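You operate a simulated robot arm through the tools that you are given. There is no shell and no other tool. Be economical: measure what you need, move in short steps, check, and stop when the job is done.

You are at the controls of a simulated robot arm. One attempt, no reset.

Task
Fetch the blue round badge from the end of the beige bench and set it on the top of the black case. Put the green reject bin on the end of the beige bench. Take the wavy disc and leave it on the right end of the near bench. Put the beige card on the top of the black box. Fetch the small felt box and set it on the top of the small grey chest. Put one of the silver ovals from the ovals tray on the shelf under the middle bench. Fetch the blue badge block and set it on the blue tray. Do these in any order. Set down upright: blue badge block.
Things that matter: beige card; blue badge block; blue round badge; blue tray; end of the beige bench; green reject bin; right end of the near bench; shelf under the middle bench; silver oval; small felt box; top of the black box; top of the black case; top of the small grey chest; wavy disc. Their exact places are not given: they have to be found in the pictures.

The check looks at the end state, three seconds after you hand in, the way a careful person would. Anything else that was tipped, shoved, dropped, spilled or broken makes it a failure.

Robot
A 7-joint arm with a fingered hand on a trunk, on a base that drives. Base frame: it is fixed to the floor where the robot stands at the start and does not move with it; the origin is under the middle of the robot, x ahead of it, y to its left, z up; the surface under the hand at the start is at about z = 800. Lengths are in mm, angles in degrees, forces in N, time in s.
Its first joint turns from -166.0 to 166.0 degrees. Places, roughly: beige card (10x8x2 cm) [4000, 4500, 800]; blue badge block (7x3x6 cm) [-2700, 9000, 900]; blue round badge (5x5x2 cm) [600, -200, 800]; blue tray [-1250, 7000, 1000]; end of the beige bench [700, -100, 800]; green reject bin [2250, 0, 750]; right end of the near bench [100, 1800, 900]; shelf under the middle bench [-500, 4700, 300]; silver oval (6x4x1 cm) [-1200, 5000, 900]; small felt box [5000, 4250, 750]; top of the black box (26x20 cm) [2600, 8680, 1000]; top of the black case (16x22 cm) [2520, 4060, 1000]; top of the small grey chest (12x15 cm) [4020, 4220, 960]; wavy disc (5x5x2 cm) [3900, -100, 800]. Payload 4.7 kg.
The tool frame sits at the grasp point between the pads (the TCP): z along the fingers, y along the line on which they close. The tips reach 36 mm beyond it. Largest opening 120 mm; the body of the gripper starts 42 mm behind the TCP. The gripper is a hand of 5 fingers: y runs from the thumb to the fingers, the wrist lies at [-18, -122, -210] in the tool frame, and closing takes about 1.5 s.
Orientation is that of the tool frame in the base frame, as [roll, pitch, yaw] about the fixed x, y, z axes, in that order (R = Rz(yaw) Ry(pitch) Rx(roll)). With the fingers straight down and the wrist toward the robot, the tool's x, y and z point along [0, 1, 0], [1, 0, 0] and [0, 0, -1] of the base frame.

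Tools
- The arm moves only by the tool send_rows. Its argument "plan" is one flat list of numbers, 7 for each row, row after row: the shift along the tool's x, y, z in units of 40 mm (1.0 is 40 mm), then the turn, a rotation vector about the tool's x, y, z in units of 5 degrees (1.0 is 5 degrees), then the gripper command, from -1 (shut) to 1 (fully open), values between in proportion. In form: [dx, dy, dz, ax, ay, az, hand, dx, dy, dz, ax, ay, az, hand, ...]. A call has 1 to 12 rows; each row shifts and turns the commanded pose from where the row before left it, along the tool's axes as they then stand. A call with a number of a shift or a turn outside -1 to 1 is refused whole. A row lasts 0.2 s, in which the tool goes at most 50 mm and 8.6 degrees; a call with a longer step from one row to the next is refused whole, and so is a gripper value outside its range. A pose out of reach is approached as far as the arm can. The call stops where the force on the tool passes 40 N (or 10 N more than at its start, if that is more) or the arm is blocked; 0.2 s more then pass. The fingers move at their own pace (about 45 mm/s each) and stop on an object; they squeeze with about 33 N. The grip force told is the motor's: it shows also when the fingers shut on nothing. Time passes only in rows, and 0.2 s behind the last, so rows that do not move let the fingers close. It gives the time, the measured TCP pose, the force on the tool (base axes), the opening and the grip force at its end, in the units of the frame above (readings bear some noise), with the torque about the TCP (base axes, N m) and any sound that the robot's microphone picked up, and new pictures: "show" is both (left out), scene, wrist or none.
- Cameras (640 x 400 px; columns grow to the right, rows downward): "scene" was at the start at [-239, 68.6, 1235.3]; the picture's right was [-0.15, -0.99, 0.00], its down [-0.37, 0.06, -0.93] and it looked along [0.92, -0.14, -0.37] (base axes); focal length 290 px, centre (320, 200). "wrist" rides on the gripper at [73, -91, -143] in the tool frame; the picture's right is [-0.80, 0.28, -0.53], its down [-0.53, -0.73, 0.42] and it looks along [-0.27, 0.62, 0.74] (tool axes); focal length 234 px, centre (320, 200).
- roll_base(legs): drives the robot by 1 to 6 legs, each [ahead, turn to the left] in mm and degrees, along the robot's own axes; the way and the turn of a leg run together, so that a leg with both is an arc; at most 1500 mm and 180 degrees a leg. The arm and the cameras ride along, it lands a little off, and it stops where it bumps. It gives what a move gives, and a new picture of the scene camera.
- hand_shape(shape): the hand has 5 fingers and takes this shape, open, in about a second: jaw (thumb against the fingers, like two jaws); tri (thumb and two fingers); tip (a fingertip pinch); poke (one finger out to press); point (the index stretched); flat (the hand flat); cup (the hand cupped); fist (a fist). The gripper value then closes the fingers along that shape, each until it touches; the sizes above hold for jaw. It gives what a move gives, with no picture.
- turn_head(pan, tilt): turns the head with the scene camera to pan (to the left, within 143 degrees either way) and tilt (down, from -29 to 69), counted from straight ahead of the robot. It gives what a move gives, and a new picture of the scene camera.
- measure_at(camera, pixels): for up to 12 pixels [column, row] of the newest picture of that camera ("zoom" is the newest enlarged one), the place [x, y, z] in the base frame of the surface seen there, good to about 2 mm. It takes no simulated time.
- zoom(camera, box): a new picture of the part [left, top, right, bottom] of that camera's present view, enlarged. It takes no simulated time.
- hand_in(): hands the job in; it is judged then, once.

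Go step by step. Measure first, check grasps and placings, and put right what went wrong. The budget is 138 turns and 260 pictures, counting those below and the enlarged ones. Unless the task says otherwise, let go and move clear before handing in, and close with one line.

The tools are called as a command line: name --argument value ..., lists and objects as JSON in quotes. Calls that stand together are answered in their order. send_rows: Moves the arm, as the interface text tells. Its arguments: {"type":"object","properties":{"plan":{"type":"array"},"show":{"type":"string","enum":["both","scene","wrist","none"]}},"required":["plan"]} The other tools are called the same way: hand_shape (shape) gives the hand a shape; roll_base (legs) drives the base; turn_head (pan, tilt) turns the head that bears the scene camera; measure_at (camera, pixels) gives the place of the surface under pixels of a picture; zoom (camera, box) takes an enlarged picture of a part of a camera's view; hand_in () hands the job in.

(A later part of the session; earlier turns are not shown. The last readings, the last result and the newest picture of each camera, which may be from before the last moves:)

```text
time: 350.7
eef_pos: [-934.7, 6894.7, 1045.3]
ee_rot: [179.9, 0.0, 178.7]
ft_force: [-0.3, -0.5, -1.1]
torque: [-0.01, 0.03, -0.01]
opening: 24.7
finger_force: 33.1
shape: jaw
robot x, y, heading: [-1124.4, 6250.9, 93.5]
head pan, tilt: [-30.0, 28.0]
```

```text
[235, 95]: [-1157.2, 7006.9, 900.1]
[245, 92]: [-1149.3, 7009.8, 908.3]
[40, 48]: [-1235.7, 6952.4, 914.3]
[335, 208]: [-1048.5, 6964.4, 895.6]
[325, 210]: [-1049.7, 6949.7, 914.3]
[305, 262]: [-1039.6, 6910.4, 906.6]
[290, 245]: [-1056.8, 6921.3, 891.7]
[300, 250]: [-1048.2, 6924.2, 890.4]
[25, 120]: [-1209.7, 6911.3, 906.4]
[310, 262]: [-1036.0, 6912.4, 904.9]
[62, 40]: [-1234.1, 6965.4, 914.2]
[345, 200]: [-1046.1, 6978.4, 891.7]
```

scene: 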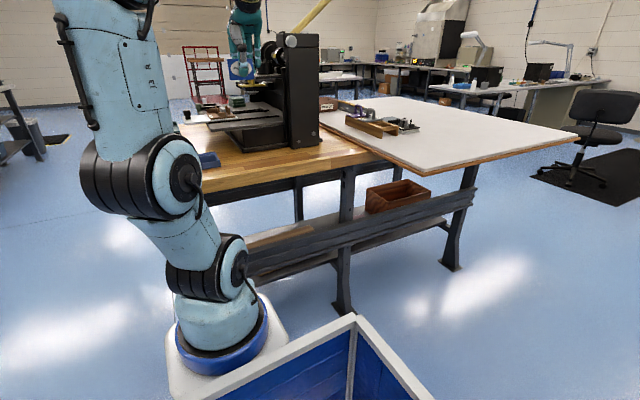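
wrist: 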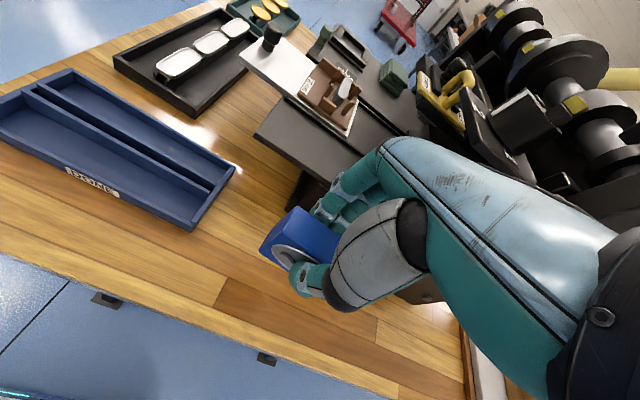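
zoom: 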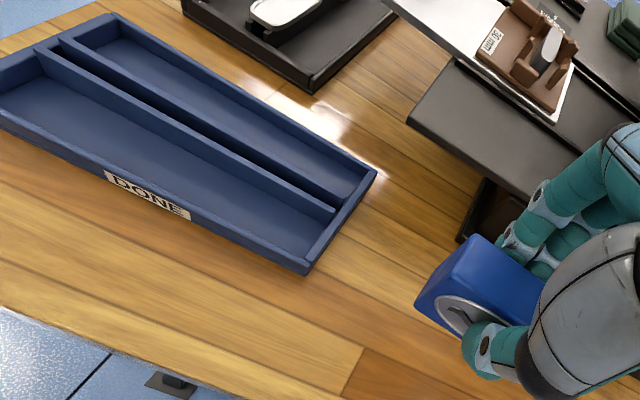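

South channel is y 6914–6950, centre 6932, floor 891. Moving the block over it and lowering to just above the ridges.

send_rows --plan '[1, 0.2, 0, 0, 0, 0, -1, 1, 0.2, 0, 0, 0, 0, -1, 1, 0.2, 0, 0, 0, 0, -1, 1, 0.21, 0, 0, 0, 0, -1, 1, 0, 0, 0, 0, 0, -1, 0.12, 0, 0.5, 0, 0, 0, -1, 0, 0, 0.5, 0, 0, 0, -1, 0, 0, 0.4, 0, 0, 0, -1, 0, 0, 0, 0, 0, 0, -1]' --show "wrist"

zoom --camera "wrist" --box '[160, 150, 400, 300]'

```text
time: 352.7
eef_pos: [-1140.0, 6929.2, 990.6]
ee_rot: [179.8, 0.0, 178.7]
ft_force: [-0.8, -0.5, -0.6]
torque: [0.0, 0.02, 0.0]
opening: 24.7
finger_force: 33.1
shape: jaw
robot x, y, heading: [-1120.5, 6250.3, 93.3]
head pan, tilt: [-30.0, 28.0]
```

wrist: 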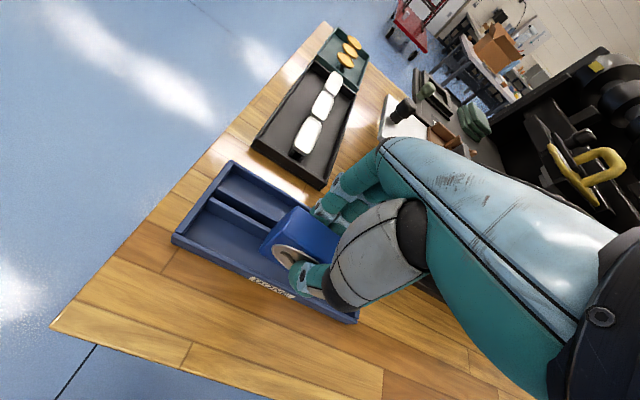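

```text
2.67 times, centred on (280, 225) of wrist
```

zoom: 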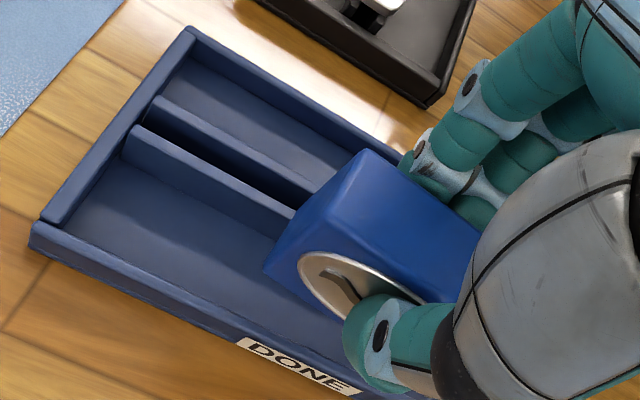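

measure_at --camera "zoom" --pixels '[[268, 262], [290, 220], [330, 175], [310, 235], [300, 255], [360, 155], [350, 240], [330, 255], [285, 205], [240, 200]]'

```text
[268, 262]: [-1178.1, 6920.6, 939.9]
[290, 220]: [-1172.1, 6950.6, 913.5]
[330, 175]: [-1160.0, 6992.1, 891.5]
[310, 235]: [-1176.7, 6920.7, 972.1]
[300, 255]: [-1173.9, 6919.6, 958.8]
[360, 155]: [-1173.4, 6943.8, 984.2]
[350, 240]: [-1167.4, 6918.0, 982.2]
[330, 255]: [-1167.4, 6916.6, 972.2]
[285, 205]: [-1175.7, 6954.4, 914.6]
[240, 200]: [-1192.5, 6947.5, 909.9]
```

Block spans y 6916–6945, almost centred; shifting +2 mm and lowering into the channel.

send_rows --plan '[0, 0.05, 0.1, 0, 0, 0, -1, 0, 0, 0.3, 0, 0, 0, -1, 0, 0, 0.2, 0, 0, 0, -1, 0, 0, 0.2, 0, 0, 0, -1, 0, 0, 0.1, 0, 0, 0, -1, 0, 0, 0, 0, 0, 0, -1]' --show "wrist"

zoom --camera "wrist" --box '[160, 150, 400, 300]'

```text
time: 353.8
eef_pos: [-1138.6, 6933.8, 965.9]
ee_rot: [179.0, 0.0, 178.8]
ft_force: [0.3, -8.4, 20.9]
torque: [-0.09, 0.03, 0.0]
opening: 26.5
finger_force: 33.3
shape: jaw
robot x, y, heading: [-1117.5, 6245.5, 93.6]
head pan, tilt: [-30.0, 28.0]
stopped in row 5: the force on the tool passed its limit at 42 N (the readings are from after the stop); the commanded pose is now the measured one
```

wrist: 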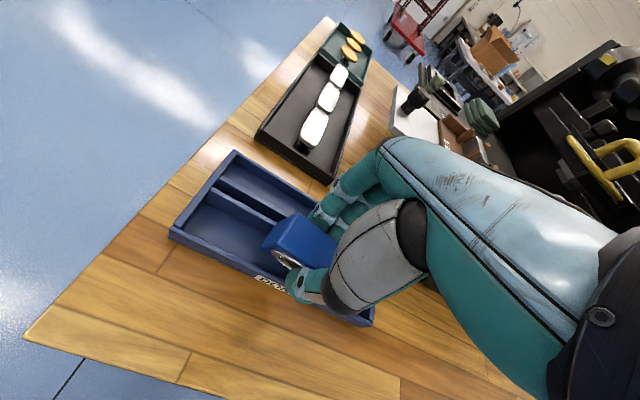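

```text
2.67 times, centred on (280, 225) of wrist
```

zoom: 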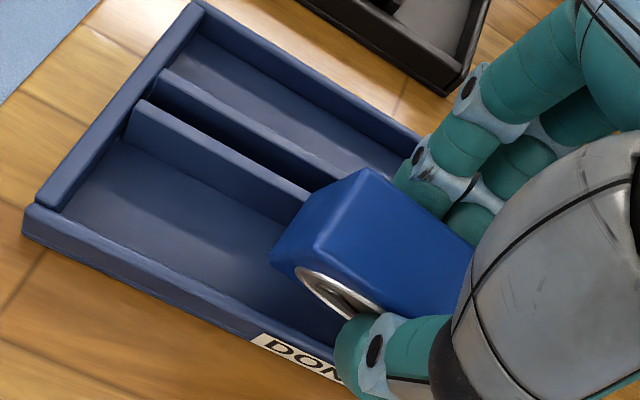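

measure_at --camera "zoom" --pixels '[[275, 262], [295, 270], [320, 240], [365, 175], [345, 205], [300, 220], [330, 265], [310, 210], [345, 335], [250, 180], [200, 280], [380, 215]]'

```text
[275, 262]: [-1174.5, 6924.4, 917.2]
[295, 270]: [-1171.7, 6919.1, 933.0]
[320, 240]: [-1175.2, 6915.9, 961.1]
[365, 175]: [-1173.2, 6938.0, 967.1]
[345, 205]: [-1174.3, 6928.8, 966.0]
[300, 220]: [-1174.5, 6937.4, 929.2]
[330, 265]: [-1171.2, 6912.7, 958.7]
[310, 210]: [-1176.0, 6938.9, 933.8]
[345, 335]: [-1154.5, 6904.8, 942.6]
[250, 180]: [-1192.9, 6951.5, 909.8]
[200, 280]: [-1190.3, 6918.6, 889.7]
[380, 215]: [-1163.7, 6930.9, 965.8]
```

The block bottom landed on the ridge (my shift overshot to y 6934) and tilted slightly. Raise 35 mm and check the tilt.

send_rows --plan '[0, -0.1, -0.4, 0, 0, 0, -1, 0, 0, -0.5, 0, 0, 0, -1, 0, 0, 0, 0, 0, 0, -1]' --show "wrist"

zoom --camera "wrist" --box '[160, 150, 400, 300]'

measure_at --camera "zoom" --pixels '[[275, 262], [285, 270], [290, 240], [300, 262], [310, 250], [320, 240], [305, 210], [320, 190], [345, 205], [365, 170], [270, 255], [350, 260]]'

```text
time: 354.6
eef_pos: [-1137.1, 6929.7, 997.9]
ee_rot: [179.3, 0.0, 178.7]
ft_force: [-0.9, 0.7, -0.7]
torque: [-0.01, 0.0, 0.01]
opening: 24.5
finger_force: 33.1
shape: jaw
robot x, y, heading: [-1122.8, 6247.8, 93.3]
head pan, tilt: [-30.0, 28.0]
```

wrist: 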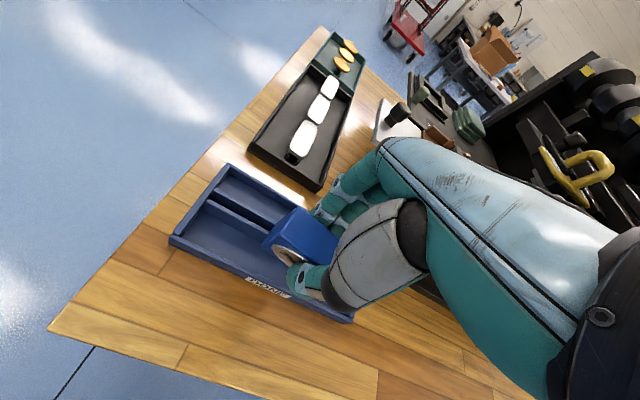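

```text
2.67 times, centred on (280, 225) of wrist
```

zoom: 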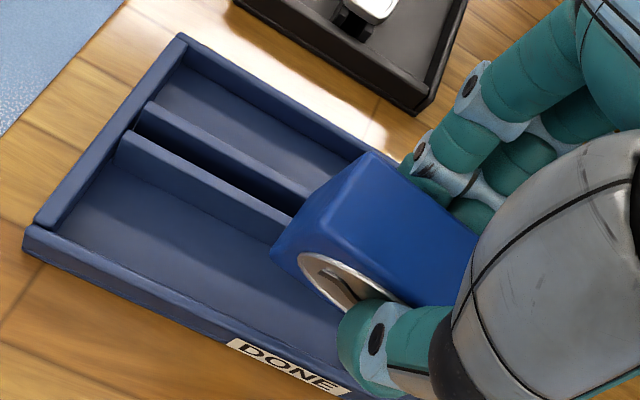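

```text
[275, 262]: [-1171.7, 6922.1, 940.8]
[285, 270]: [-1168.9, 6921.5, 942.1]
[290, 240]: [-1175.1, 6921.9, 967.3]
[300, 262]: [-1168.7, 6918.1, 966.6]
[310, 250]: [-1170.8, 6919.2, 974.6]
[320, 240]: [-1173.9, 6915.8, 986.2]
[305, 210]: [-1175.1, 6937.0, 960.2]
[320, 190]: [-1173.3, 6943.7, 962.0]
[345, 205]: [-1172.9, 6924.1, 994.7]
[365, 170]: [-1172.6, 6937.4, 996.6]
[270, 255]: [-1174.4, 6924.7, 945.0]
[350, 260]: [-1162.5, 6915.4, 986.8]
```

The block is tilted about 8° (bottom toward +y). I'll rotate the tool about its x by +8° to straighten and re-measure.

send_rows --plan '[0, 0, 0, 0.8, 0, 0, -1, 0, 0, 0, 0.8, 0, 0, -1, 0, 0, 0, 0, 0, 0, -1]' --show "wrist"

zoom --camera "wrist" --box '[160, 150, 400, 300]'

measure_at --camera "zoom" --pixels '[[270, 262], [280, 268], [290, 240], [300, 245], [310, 240], [320, 235], [305, 210], [320, 190], [345, 205], [365, 165], [265, 265], [275, 275]]'

```text
time: 355.4
eef_pos: [-1137.1, 6929.2, 998.2]
ee_rot: [-172.7, -0.1, 178.7]
ft_force: [0.2, -1.0, -0.5]
torque: [0.01, -0.03, 0.0]
opening: 24.6
finger_force: 33.0
shape: jaw
robot x, y, heading: [-1124.5, 6248.8, 93.4]
head pan, tilt: [-30.0, 28.0]
```

wrist: 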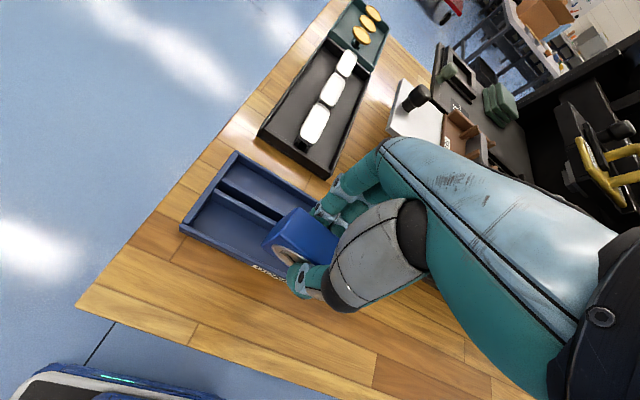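

```text
2.67 times, centred on (280, 225) of wrist
```

zoom: 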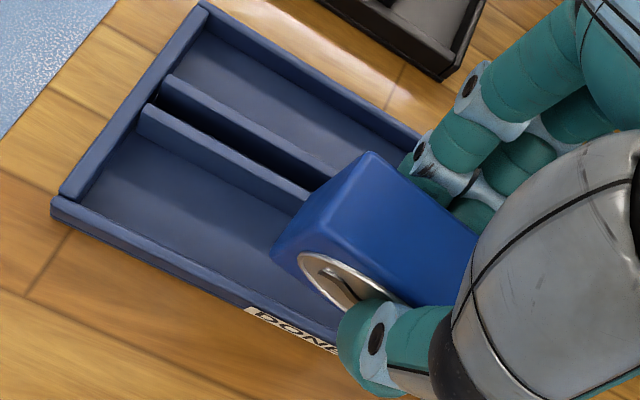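

```text
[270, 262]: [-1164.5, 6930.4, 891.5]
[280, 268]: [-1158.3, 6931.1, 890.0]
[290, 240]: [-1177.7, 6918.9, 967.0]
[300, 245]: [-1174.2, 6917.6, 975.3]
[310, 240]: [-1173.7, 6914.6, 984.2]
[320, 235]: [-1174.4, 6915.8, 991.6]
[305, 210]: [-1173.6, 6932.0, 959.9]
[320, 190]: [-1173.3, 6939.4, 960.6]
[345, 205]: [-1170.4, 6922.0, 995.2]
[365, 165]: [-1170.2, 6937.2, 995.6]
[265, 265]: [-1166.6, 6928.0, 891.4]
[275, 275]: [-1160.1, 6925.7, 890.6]
```

Now nearly vertical, y≈6915–6944. Shift +2 mm and lower straight down in small steps.

send_rows --plan '[0, 0.06, 0.2, 0, 0, 0, -1, 0, 0.03, 0.2, 0, 0, 0, -1, 0, 0.03, 0.2, 0, 0, 0, -1, 0, 0.03, 0.2, 0, 0, 0, -1, 0, 0.03, 0.15, 0, 0, 0, -1, 0, 0.02, 0.12, 0, 0, 0, -1, 0, 0, 0, 0, 0, 0, -1]' --show "wrist"

zoom --camera "wrist" --box '[160, 150, 400, 300]'

measure_at --camera "zoom" --pixels '[[345, 205], [320, 235], [300, 245], [365, 170], [310, 215]]'

```text
time: 357.0
eef_pos: [-1139.9, 6932.4, 955.9]
ee_rot: [-173.1, 0.1, 178.7]
ft_force: [3.9, 7.0, 29.4]
torque: [-0.25, -0.1, 0.07]
opening: 29.2
finger_force: 33.1
shape: jaw
robot x, y, heading: [-1119.9, 6248.1, 93.1]
head pan, tilt: [-30.0, 28.0]
```

wrist: 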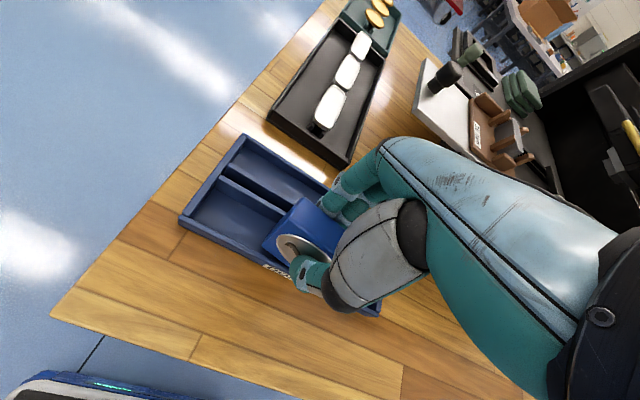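

```text
2.67 times, centred on (280, 225) of wrist
```

zoom: 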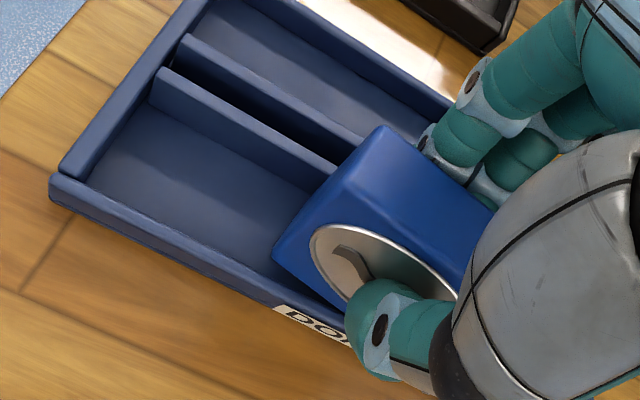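

```text
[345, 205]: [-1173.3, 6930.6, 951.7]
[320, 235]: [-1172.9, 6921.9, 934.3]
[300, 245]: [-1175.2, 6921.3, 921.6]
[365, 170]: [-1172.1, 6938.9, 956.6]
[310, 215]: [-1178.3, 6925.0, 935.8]
```

measure_at --camera "zoom" --pixels '[[275, 258], [285, 270], [300, 285], [320, 295], [345, 205], [360, 215], [385, 130], [400, 170], [325, 190], [340, 172], [380, 150], [290, 230]]'

```text
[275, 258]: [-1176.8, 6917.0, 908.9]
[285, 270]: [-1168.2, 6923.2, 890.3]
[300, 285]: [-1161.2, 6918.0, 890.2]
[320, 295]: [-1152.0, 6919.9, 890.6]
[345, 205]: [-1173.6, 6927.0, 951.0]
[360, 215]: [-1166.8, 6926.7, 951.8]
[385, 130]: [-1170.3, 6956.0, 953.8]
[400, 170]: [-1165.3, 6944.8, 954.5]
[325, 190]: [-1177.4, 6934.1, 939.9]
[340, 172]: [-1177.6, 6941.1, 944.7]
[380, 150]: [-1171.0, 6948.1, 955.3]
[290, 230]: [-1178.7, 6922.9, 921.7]
```

The block is in the channel but leaning ~11° toward +y. I'll rotate the hand back while shifting −y to straighten it, then check.

send_rows --plan '[0, -0.1, -0.05, -0.8, 0, 0, -1, 0, -0.1, 0, -0.8, 0, 0, -1, 0, 0, 0, 0, 0, 0, -1]' --show "wrist"

zoom --camera "wrist" --box '[160, 150, 400, 300]'

measure_at --camera "zoom" --pixels '[[275, 258], [290, 230], [345, 205], [360, 215], [385, 140], [400, 170], [325, 190], [340, 172], [380, 150], [300, 250], [310, 260], [320, 235]]'

```text
time: 357.8
eef_pos: [-1140.1, 6923.8, 958.3]
ee_rot: [179.0, 0.1, 178.7]
ft_force: [3.0, 5.2, 26.0]
torque: [-0.06, -0.07, 0.09]
opening: 29.0
finger_force: 33.1
shape: jaw
robot x, y, heading: [-1121.2, 6244.8, 93.4]
head pan, tilt: [-30.0, 28.0]
```

wrist: 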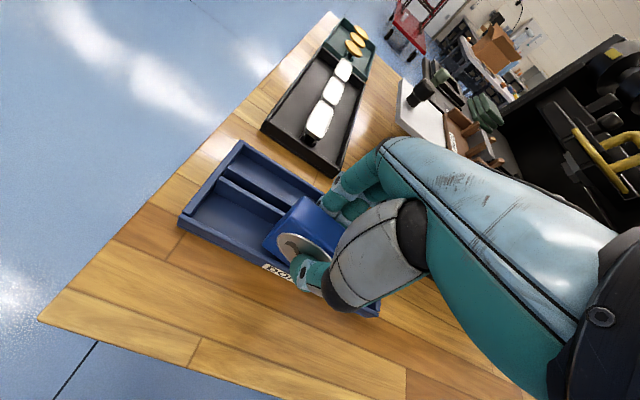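

```text
2.67 times, centred on (280, 225) of wrist
```

zoom: 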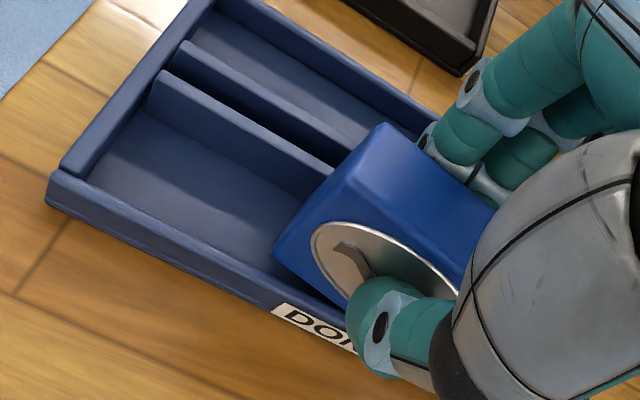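

```text
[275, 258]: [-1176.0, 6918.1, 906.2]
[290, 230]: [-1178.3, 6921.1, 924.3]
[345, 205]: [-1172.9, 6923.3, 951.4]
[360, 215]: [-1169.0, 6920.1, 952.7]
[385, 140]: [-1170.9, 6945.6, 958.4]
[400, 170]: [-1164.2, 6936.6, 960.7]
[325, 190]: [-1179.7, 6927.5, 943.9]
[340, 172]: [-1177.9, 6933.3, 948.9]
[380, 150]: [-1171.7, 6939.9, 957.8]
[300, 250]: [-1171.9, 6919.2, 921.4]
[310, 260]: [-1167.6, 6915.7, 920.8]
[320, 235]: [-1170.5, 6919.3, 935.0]
```

Roughly upright now with the hand pressing lightly. Releasing gently and rising.

send_rows --plan '[0, 0, -0.05, 0, 0, 0, -0.6, 0, 0, 0, 0, 0, 0, -0.5, 0, 0, 0, 0, 0, 0, -0.3, 0, 0, 0, 0, 0, 0, -0.1, 0, 0, 0, 0, 0, 0, -0.1, 0, 0, 0, 0, 0, 0, -0.1]' --show "wrist"

zoom --camera "wrist" --box '[160, 150, 400, 300]'

```text
time: 359.2
eef_pos: [-1140.3, 6922.9, 959.3]
ee_rot: [179.3, 0.0, 178.7]
ft_force: [-0.4, 0.1, 0.5]
torque: [0.0, -0.01, 0.03]
opening: 53.8
finger_force: 0.0
shape: jaw
robot x, y, heading: [-1123.9, 6247.0, 93.5]
head pan, tilt: [-30.0, 28.0]
```

wrist: 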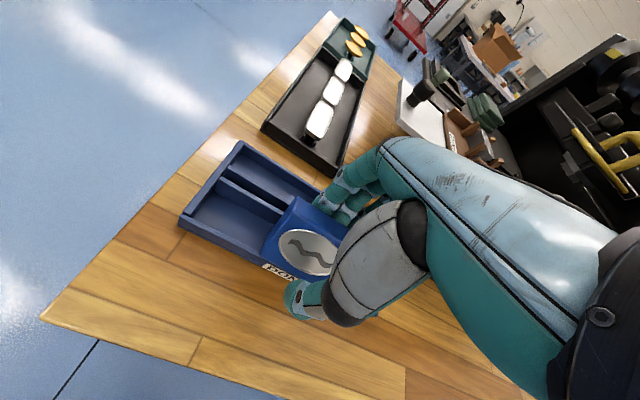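

```text
2.67 times, centred on (280, 225) of wrist
```

zoom: 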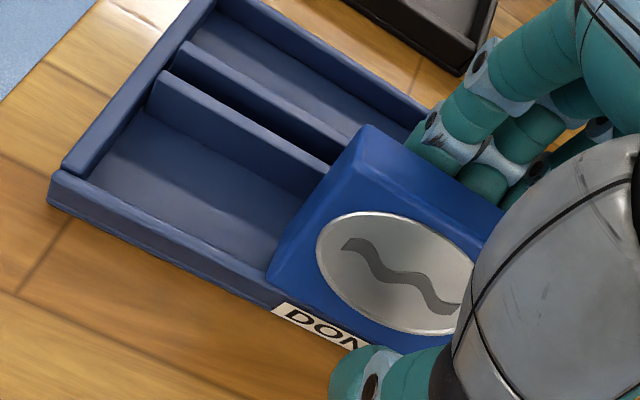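

It leans back against the ridge/fingers. Measuring its pose.

measure_at --camera "zoom" --pixels '[[275, 262], [290, 280], [330, 200], [345, 215], [365, 145], [385, 185], [420, 230], [400, 170], [300, 240], [350, 320], [330, 300], [400, 260]]'

```text
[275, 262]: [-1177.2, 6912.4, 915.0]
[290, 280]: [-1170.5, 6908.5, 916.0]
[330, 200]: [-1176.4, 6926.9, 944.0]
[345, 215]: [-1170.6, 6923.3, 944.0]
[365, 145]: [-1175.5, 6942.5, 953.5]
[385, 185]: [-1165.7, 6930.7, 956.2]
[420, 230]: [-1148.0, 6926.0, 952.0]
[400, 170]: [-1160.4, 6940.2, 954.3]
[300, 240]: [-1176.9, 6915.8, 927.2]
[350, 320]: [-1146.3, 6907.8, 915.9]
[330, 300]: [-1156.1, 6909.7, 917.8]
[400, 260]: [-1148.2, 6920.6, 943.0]
```

The front-bottom edge sits on the south wall. Re-grip (pads should re-align it), lift clear, and measure again.

send_rows --plan '[0, 0, 0, 0, 0, 0, -0.4, 0, 0, 0, 0, 0, 0, -1, 0, 0, 0, 0, 0, 0, -1, 0, 0, 0, 0, 0, 0, -1, 0, 0, 0, 0, 0, 0, -1, 0, 0, -0.4, 0, 0, 0, -1, 0, 0.2, -0.6, 0, 0, 0, -1, 0, 0, 0, 0, 0, 0, -1]' --show "wrist"

zoom --camera "wrist" --box '[200, 170, 360, 270]'

```text
time: 361.0
eef_pos: [-1138.9, 6932.4, 1001.1]
ee_rot: [179.2, 0.0, 178.8]
ft_force: [-0.5, -0.8, -1.7]
torque: [-0.02, -0.01, -0.01]
opening: 25.2
finger_force: 33.1
shape: jaw
robot x, y, heading: [-1122.8, 6245.2, 93.3]
head pan, tilt: [-30.0, 28.0]
```

wrist: 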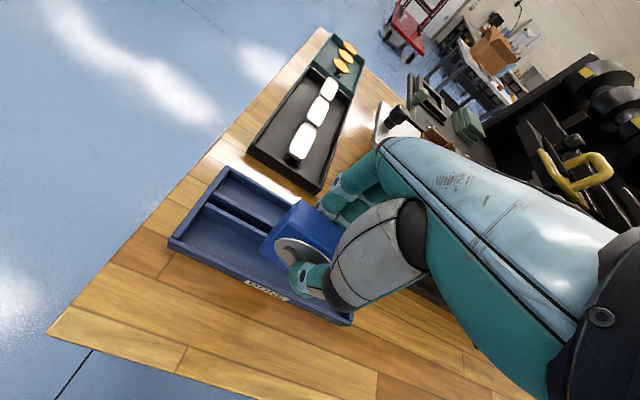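

```text
4.00 times, centred on (280, 220) of wrist
```

zoom: 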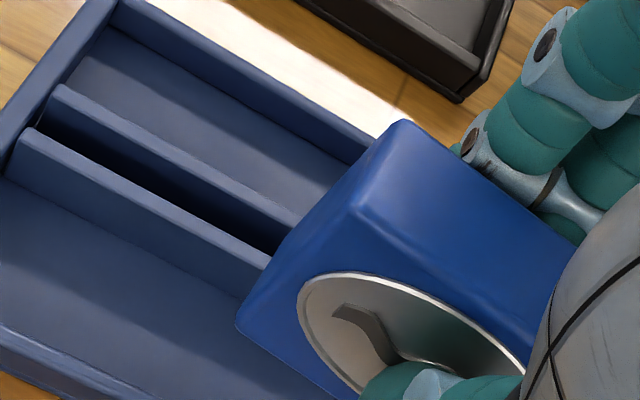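

measure_at --camera "zoom" --pixels '[[345, 210], [400, 130], [375, 170], [330, 240], [300, 265], [275, 290], [265, 330], [245, 325], [290, 340], [360, 250], [285, 255], [255, 285]]'

```text
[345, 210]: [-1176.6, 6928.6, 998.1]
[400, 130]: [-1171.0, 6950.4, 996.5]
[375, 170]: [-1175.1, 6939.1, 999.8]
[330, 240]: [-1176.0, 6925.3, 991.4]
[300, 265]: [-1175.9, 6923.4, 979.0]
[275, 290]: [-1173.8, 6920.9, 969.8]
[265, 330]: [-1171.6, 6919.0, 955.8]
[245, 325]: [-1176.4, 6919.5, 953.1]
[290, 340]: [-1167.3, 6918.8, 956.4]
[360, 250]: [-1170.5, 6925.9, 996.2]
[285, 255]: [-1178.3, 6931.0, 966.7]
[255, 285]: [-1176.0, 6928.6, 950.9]
```

Tilt is ~10° (top toward +y). Rotating tool x by −9.5° and shifting −6 mm, then re-measuring.

send_rows --plan '[0, -0.08, 0, -0.95, 0, 0, -1, 0, -0.08, 0, -0.95, 0, 0, -1, 0, 0, 0, 0, 0, 0, -1]' --show "wrist"

zoom --camera "wrist" --box '[200, 170, 360, 270]'

measure_at --camera "zoom" --pixels '[[345, 210], [400, 130], [375, 170], [330, 240], [300, 265], [275, 290], [265, 330], [245, 325], [290, 340], [360, 250], [285, 255], [255, 285]]'

```text
time: 361.8
eef_pos: [-1139.2, 6925.3, 999.0]
ee_rot: [169.7, 0.0, 178.6]
ft_force: [-0.5, -0.1, -0.8]
torque: [0.03, -0.01, 0.0]
opening: 25.5
finger_force: 33.4
shape: jaw
robot x, y, heading: [-1124.9, 6251.3, 93.8]
head pan, tilt: [-30.0, 28.0]
```

wrist: 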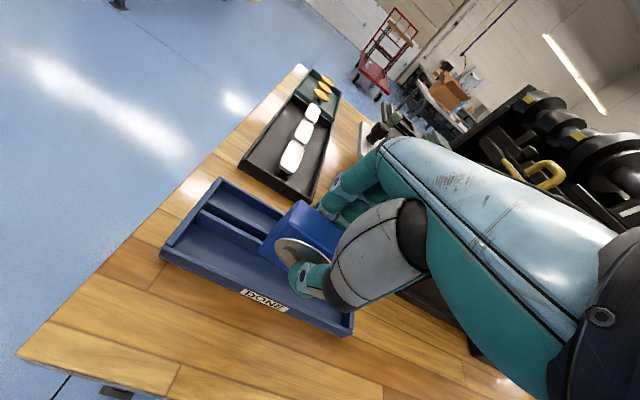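

```text
4.00 times, centred on (280, 220) of wrist
```

zoom: 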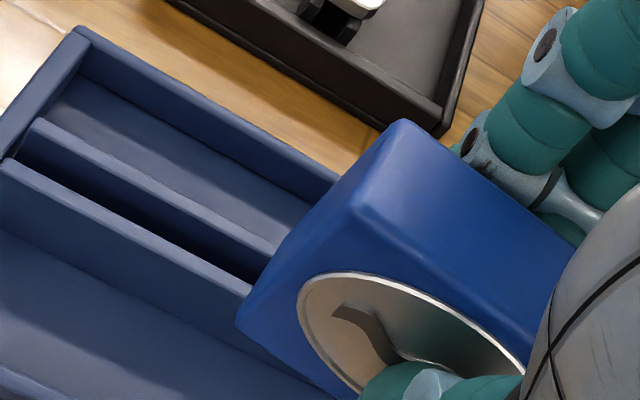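

```text
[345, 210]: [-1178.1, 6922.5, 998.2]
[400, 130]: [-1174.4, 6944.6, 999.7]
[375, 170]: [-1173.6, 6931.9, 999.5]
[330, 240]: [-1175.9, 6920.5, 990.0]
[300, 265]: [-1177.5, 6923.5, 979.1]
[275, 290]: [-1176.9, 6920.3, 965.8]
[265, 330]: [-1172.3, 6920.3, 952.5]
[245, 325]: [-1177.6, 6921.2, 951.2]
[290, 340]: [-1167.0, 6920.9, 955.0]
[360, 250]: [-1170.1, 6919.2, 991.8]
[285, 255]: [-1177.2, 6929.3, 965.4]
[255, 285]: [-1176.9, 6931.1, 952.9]
```

Now vertical with front face at y≈6920; channel wants 6917. Shift −3 mm and descend straight.

send_rows --plan '[0, -0.075, 0, 0, 0, 0, -1, 0, -0.0425, 0.246, 0, 0, 0, -1, 0, -0.0425, 0.246, 0, 0, 0, -1, 0, -0.02, 0.12, 0, 0, 0, -1, 0, 0, 0, 0, 0, 0, -1]' --show "wrist"

zoom --camera "wrist" --box '[200, 170, 360, 270]'

measure_at --camera "zoom" --pixels '[[345, 210], [400, 130], [375, 170], [330, 240], [300, 265], [275, 290], [265, 330], [245, 325], [290, 340], [360, 250], [200, 250], [150, 380]]'

```text
time: 363.0
eef_pos: [-1139.2, 6922.1, 973.3]
ee_rot: [169.7, 0.0, 178.6]
ft_force: [-0.1, 0.8, -1.1]
torque: [0.01, 0.04, 0.0]
opening: 25.0
finger_force: 33.0
shape: jaw
robot x, y, heading: [-1121.9, 6249.1, 93.3]
head pan, tilt: [-30.0, 28.0]
```

wrist: 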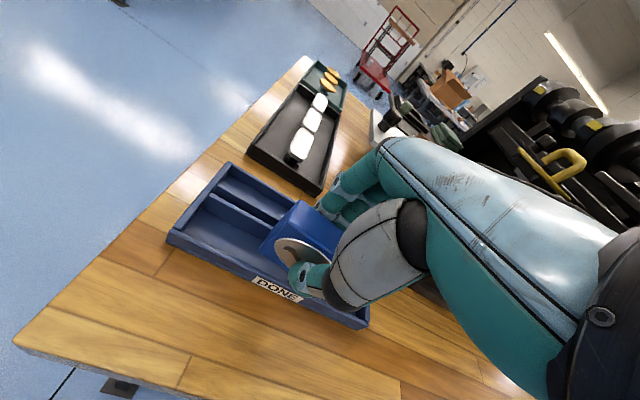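

```text
4.00 times, centred on (280, 220) of wrist
```

zoom: 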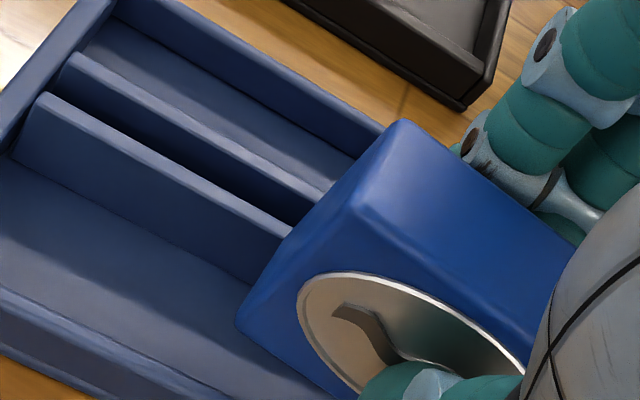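

```text
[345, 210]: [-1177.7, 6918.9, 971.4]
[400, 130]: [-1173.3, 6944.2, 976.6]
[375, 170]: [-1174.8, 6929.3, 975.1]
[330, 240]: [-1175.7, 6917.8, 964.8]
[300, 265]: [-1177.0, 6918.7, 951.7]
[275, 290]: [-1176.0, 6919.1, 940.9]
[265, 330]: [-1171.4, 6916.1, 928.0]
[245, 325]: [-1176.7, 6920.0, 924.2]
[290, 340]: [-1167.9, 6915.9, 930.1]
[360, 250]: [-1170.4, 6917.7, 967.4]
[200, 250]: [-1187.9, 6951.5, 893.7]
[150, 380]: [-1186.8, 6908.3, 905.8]
```

Front face is at 6916–6917, vertical. Continue down ~26 mm.

send_rows --plan '[0, -0.01, 0.2, 0, 0, 0, -1, 0, -0.034, 0.197, 0, 0, 0, -1, 0, -0.026, 0.15, 0, 0, 0, -1, 0, -0.017, 0.1, 0, 0, 0, -1, 0, 0, 0, 0, 0, 0, -1]' --show "wrist"

zoom --camera "wrist" --box '[200, 170, 360, 270]'

measure_at --camera "zoom" --pixels '[[345, 210], [400, 130], [375, 170], [330, 240], [300, 265], [275, 290], [265, 330], [245, 325], [290, 340], [360, 250], [200, 250], [150, 380]]'

```text
time: 364.2
eef_pos: [-1139.9, 6924.5, 947.3]
ee_rot: [169.9, 0.0, 178.7]
ft_force: [-0.7, 2.1, 5.0]
torque: [0.18, -0.04, 0.06]
opening: 27.3
finger_force: 32.9
shape: jaw
robot x, y, heading: [-1125.0, 6246.7, 93.7]
head pan, tilt: [-30.0, 28.0]
```

wrist: 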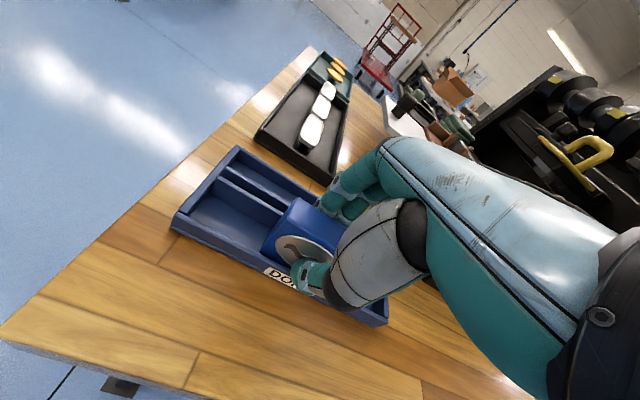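

```text
4.00 times, centred on (280, 220) of wrist
```

zoom: 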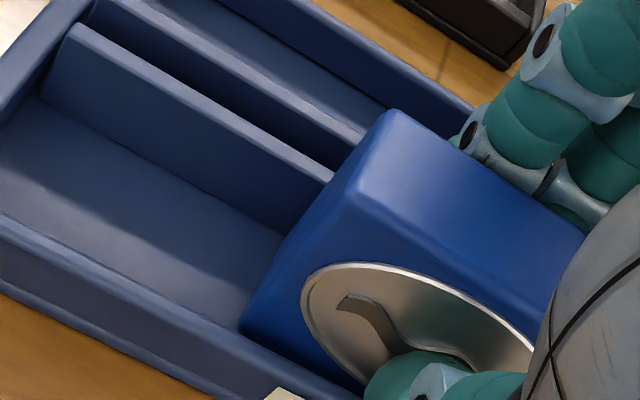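

```text
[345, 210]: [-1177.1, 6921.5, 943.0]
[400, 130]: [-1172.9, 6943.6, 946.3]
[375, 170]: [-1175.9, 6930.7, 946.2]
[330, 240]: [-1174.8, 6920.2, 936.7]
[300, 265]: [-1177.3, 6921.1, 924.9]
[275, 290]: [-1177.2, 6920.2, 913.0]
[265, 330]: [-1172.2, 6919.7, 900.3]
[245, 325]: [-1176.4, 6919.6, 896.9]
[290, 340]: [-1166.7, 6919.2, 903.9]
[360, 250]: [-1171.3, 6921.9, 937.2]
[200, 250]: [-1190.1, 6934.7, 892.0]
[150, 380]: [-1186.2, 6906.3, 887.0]
```

Seated: top 946, front face vertical at 6920. Releasing and rising straight up.

send_rows --plan '[0, 0, 0, 0, 0, 0, -0.5, 0, 0, 0, 0, 0, 0, -0.3, 0, 0, 0, 0, 0, 0, -0.1, 0, 0, 0, 0, 0, 0, 0, 0, 0, 0, 0, 0, 0, 0, 0, -0.085, -0.49, 0, 0, 0, 0.1, 0, -0.17, -0.98, 0, 0, 0, 0.1, 0, -0.17, -0.98, 0, 0, 0, 0.1, 0, -0.17, -0.98, 0, 0, 0, 0.1]' --show "wrist"

zoom --camera "wrist" --box '[160, 150, 400, 300]'

```text
time: 366.2
eef_pos: [-1140.7, 6878.8, 1079.3]
ee_rot: [169.7, 0.0, 178.7]
ft_force: [-0.3, -0.4, 0.0]
torque: [-0.02, 0.02, 0.0]
opening: 65.7
finger_force: 0.0
shape: jaw
robot x, y, heading: [-1125.9, 6244.9, 93.2]
head pan, tilt: [-30.0, 28.0]
```

wrist: 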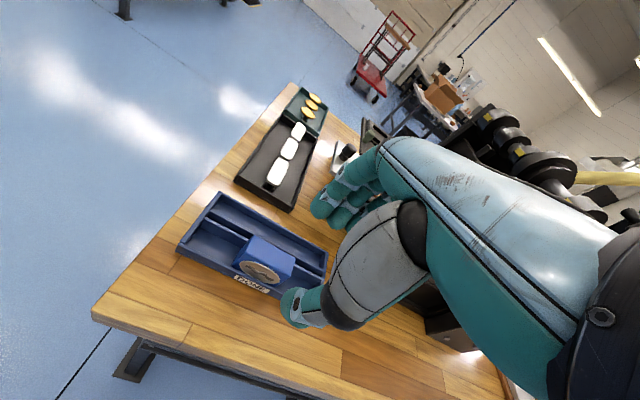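

```text
2.67 times, centred on (280, 225) of wrist
```

zoom: 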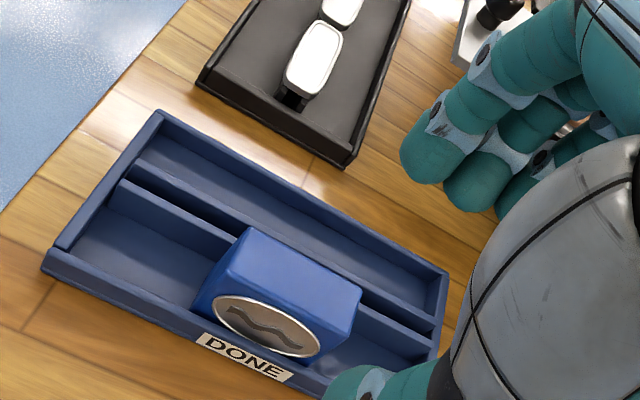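

The blue block stands upright in the tray. Now straighten the tool, retract, and turn to the middle bench for a silver oval.

send_rows --plan '[0, -0.7, -0.5, 0.7, 0, 0, 0.1, 0, -0.7, -0.5, 0.7, 0, 0, 0.1, 0, -0.7, -0.5, 0.66, 0, 0, 0.1, 0, -1, -0.5, 0, 0, 0, 0.1]' --show "none"

roll_base --legs '[[-150, 0], [0, 176.5], [250, 0]]'

turn_head --pan -25 --tilt 30

turn_head --pan 25 --tilt 30

send_rows --plan '[0, 0, 0, 0, 0, 0, 0.1]' --show "wrist"

```text
time: 367.2
eef_pos: [-1144.1, 6745.4, 1150.7]
ee_rot: [-179.8, 0.0, 178.7]
ft_force: [0.1, 1.0, -0.9]
torque: [-0.04, -0.01, 0.01]
opening: 65.7
finger_force: 0.0
shape: jaw
robot x, y, heading: [-1124.8, 6246.0, 93.4]
head pan, tilt: [-30.0, 28.0]
```

```text
time: 377.3
eef_pos: [-1065.3, 5357.7, 1150.0]
ee_rot: [-180.0, 0.0, -0.5]
ft_force: [0.5, 0.7, 0.2]
torque: [0.01, 0.03, 0.01]
opening: 65.6
finger_force: 0.1
shape: jaw
robot x, y, heading: [-1097.1, 5853.2, -85.8]
head pan, tilt: [-30.0, 28.0]
```

scene: 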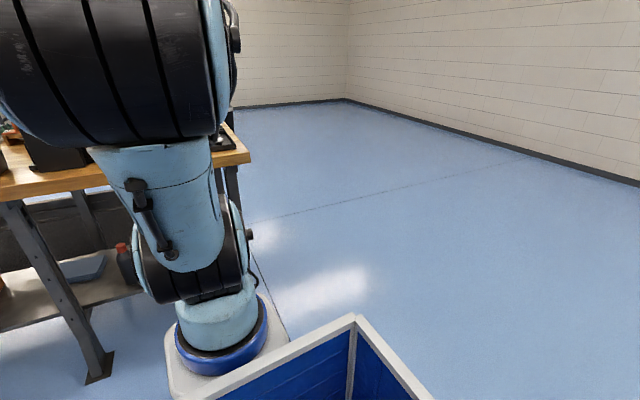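

```text
time: 378.0
eef_pos: [-1066.6, 5357.2, 1150.8]
ee_rot: [-179.9, 0.0, -0.5]
ft_force: [-0.1, -0.4, -1.1]
torque: [0.0, 0.01, 0.01]
opening: 65.8
finger_force: 0.1
shape: jaw
robot x, y, heading: [-1096.0, 5854.2, -85.7]
head pan, tilt: [-25.0, 30.0]
```

scene: 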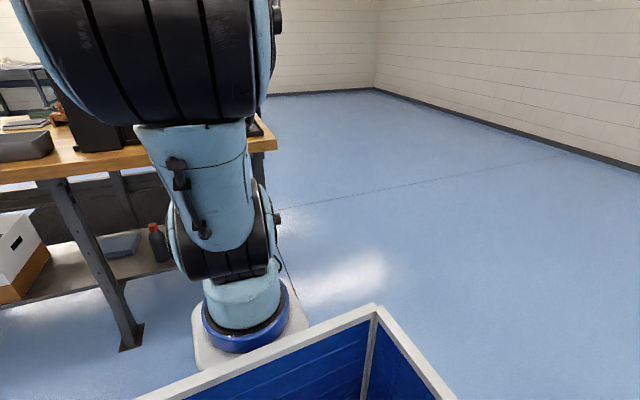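

```text
time: 379.2
eef_pos: [-1066.5, 5357.4, 1150.0]
ee_rot: [-179.9, -0.1, -0.5]
ft_force: [-0.3, -0.9, -0.3]
torque: [0.02, 0.02, 0.02]
opening: 65.8
finger_force: 0.1
shape: jaw
robot x, y, heading: [-1096.6, 5855.2, -85.6]
head pan, tilt: [25.0, 30.0]
```

scene: 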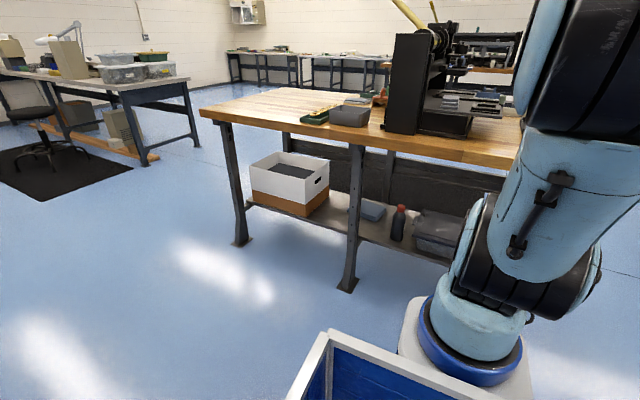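

```text
time: 379.6
eef_pos: [-1065.6, 5357.3, 1151.6]
ee_rot: [-179.8, 0.0, -0.5]
ft_force: [0.0, -0.3, -1.1]
torque: [-0.04, 0.0, -0.01]
opening: 66.0
finger_force: 0.0
shape: jaw
robot x, y, heading: [-1092.8, 5854.8, -85.7]
head pan, tilt: [25.0, 30.0]
```

wrist: 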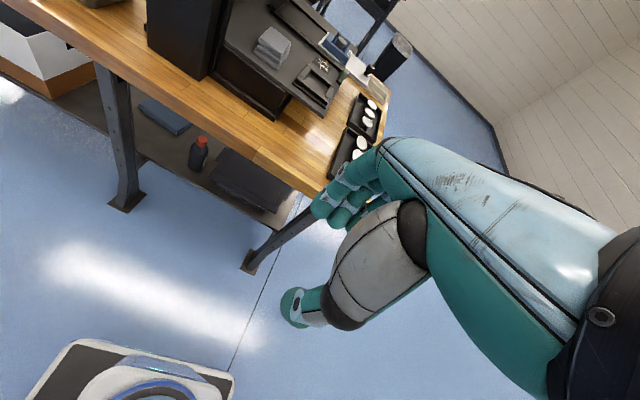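

zoom --camera "wrist" --box '[220, 20, 420, 200]'

measure_at --camera "zoom" --pixels '[[420, 390], [440, 372], [460, 325], [478, 290], [490, 265], [450, 290], [500, 250], [340, 330], [380, 380], [310, 370], [300, 120], [420, 200]]'

zoom --camera "scene" --box '[220, 130, 480, 290]'

measure_at --camera "scene" --pixels '[[345, 210], [352, 195], [355, 225], [380, 235], [385, 215], [370, 215], [330, 212], [350, 285], [410, 245], [430, 225], [355, 170], [300, 200]]'

```text
2.22 times, centred on (320, 110) of wrist
```

zoom: 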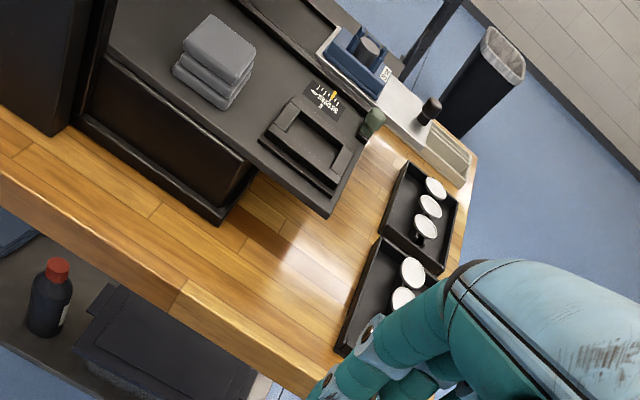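

```text
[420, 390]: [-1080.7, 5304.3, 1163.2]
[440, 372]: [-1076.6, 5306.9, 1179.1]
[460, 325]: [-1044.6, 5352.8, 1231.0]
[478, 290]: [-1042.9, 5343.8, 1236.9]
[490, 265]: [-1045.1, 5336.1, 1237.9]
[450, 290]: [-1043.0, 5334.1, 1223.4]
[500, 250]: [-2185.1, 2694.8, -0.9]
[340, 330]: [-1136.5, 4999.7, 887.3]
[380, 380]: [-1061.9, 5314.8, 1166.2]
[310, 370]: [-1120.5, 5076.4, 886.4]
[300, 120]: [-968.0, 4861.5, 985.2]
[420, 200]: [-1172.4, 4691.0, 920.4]
```

```text
2.46 times, centred on (350, 210) of scene
```

zoom: 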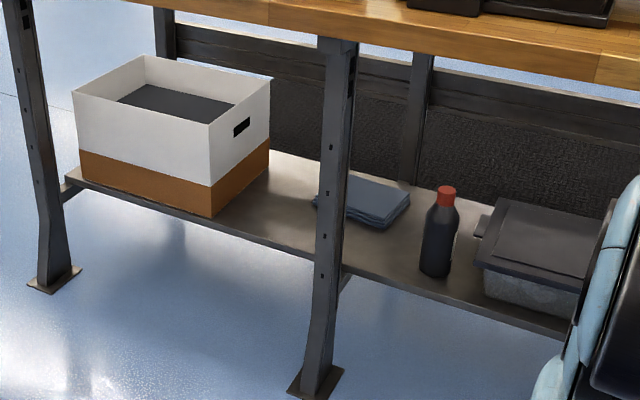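

```text
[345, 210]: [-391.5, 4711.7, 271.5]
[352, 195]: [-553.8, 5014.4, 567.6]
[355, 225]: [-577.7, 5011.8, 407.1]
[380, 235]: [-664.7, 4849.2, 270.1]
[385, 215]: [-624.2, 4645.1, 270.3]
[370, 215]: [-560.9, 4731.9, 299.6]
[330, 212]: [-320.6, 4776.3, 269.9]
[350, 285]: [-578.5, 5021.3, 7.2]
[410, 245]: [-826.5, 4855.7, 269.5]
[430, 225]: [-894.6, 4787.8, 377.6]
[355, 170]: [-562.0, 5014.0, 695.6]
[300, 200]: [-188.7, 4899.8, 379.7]
```

Silver-looking ovals lie in trays at the west end. I'll drive closer and look with the wrist camera.

roll_base --legs '[[0, -4.3], [230, 0]]'

send_rows --plan '[1, -0.3, 0, 0, 0, 0, 0.1, 1, -0.3, 0, 0, 0, 0, 0.1, 0.5, 0, 0, 0, 0, 0, 0.1]' --show "wrist"

zoom --camera "wrist" --box '[200, 60, 400, 220]'

```text
time: 381.8
eef_pos: [-1107.6, 5122.8, 1151.5]
ee_rot: [-179.8, 0.0, -5.1]
ft_force: [-0.2, -0.1, 0.5]
torque: [0.03, 0.0, 0.01]
opening: 65.6
finger_force: 0.0
shape: jaw
robot x, y, heading: [-1093.7, 5619.4, -90.1]
head pan, tilt: [25.0, 30.0]
```

scene: 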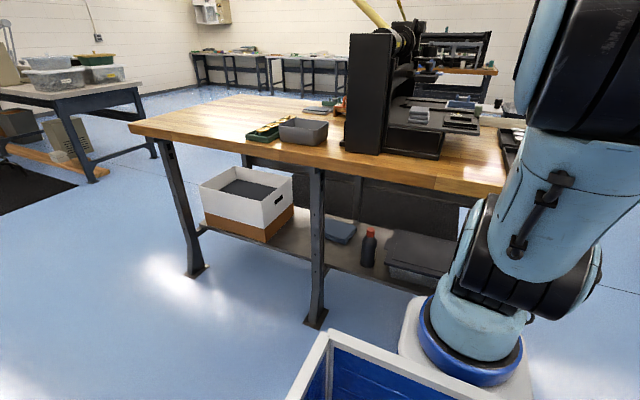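

```text
time: 382.6
eef_pos: [-1003.3, 5136.6, 1151.2]
ee_rot: [-180.0, 0.0, -5.0]
ft_force: [0.8, 0.9, -0.1]
torque: [-0.04, 0.04, 0.0]
opening: 65.6
finger_force: 0.1
shape: jaw
robot x, y, heading: [-1100.9, 5619.2, -90.1]
head pan, tilt: [25.0, 30.0]
```

wrist: 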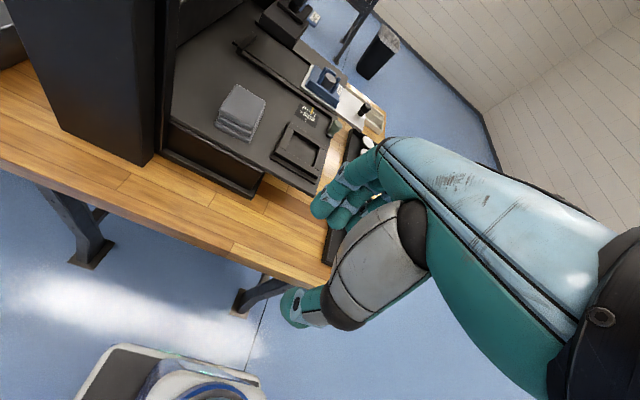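

```text
2.50 times, centred on (300, 140) of wrist
```

zoom: 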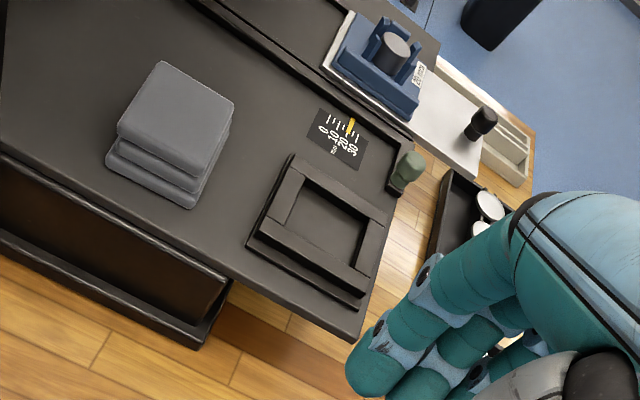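

I moved the wrong way; the camera looks from the other side. Moving west.

send_rows --plan '[-1, -0.1, 0, 0, 0, 0.3, 0.1, -1, -0.1, 0, 0, 0, 0.3, 0.1, -1, 0, 0, 0, 0, 0.4, 0.1, -1, 0, 0, 0, 0, 0.1, -1, 0, 0, 0, 0, 0.1, -1, 0, 0, 0, 0, 0.1, -0.5, 0, 0, 0, 0, 0, 0.1]' --show "wrist"

zoom --camera "wrist" --box '[180, 60, 400, 220]'

```text
refused: plan must hold 7 numbers for each row
```

```text
2.50 times, centred on (290, 140) of wrist
```

zoom: 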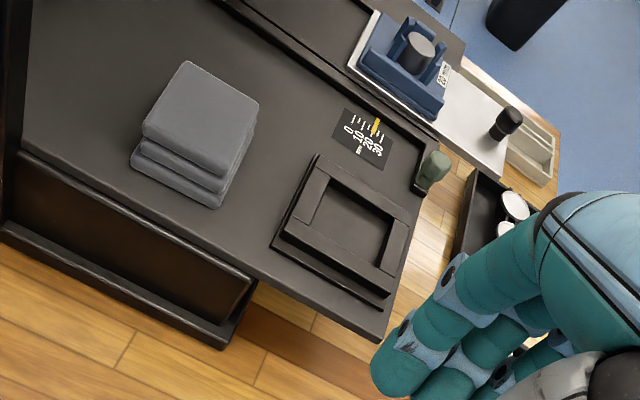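

send_rows --plan '[-1, -0.1, 0, 0, 0, -0.3, 0.1, -1, -0.1, 0, 0, 0, -0.3, 0.1, -1, 0, 0, 0, 0, -0.4, 0.1, -1, 0, 0, 0, 0, 0, 0.1, -1, 0, 0, 0, 0, 0, 0.1, -1, 0, 0, 0, 0, 0, 0.1, -0.5, 0, 0, 0, 0, 0, 0.1]' --show "wrist"

zoom --camera "wrist" --box '[160, 40, 400, 220]'

```text
time: 384.2
eef_pos: [-1263.3, 5154.8, 1150.2]
ee_rot: [180.0, 0.1, 0.2]
ft_force: [-1.6, 0.7, 0.2]
torque: [-0.12, -0.09, -0.04]
opening: 65.8
finger_force: 0.0
shape: jaw
robot x, y, heading: [-1094.5, 5618.9, -90.2]
head pan, tilt: [25.0, 30.0]
```

wrist: 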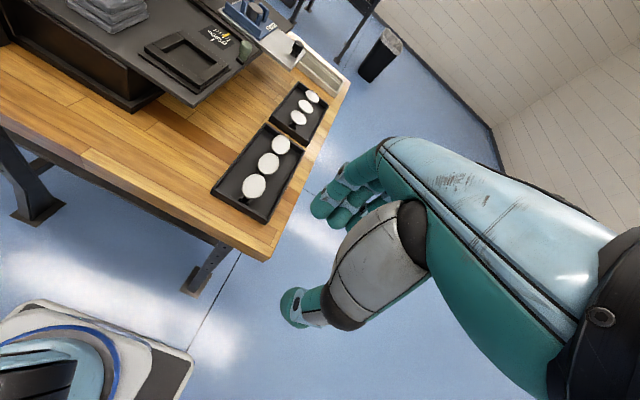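

```text
2.22 times, centred on (280, 130) of wrist
```

zoom: 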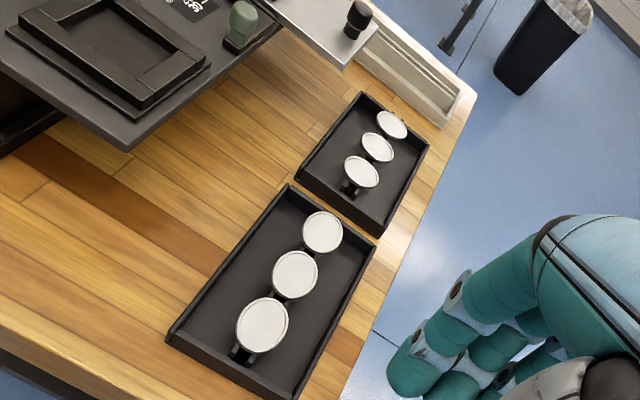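

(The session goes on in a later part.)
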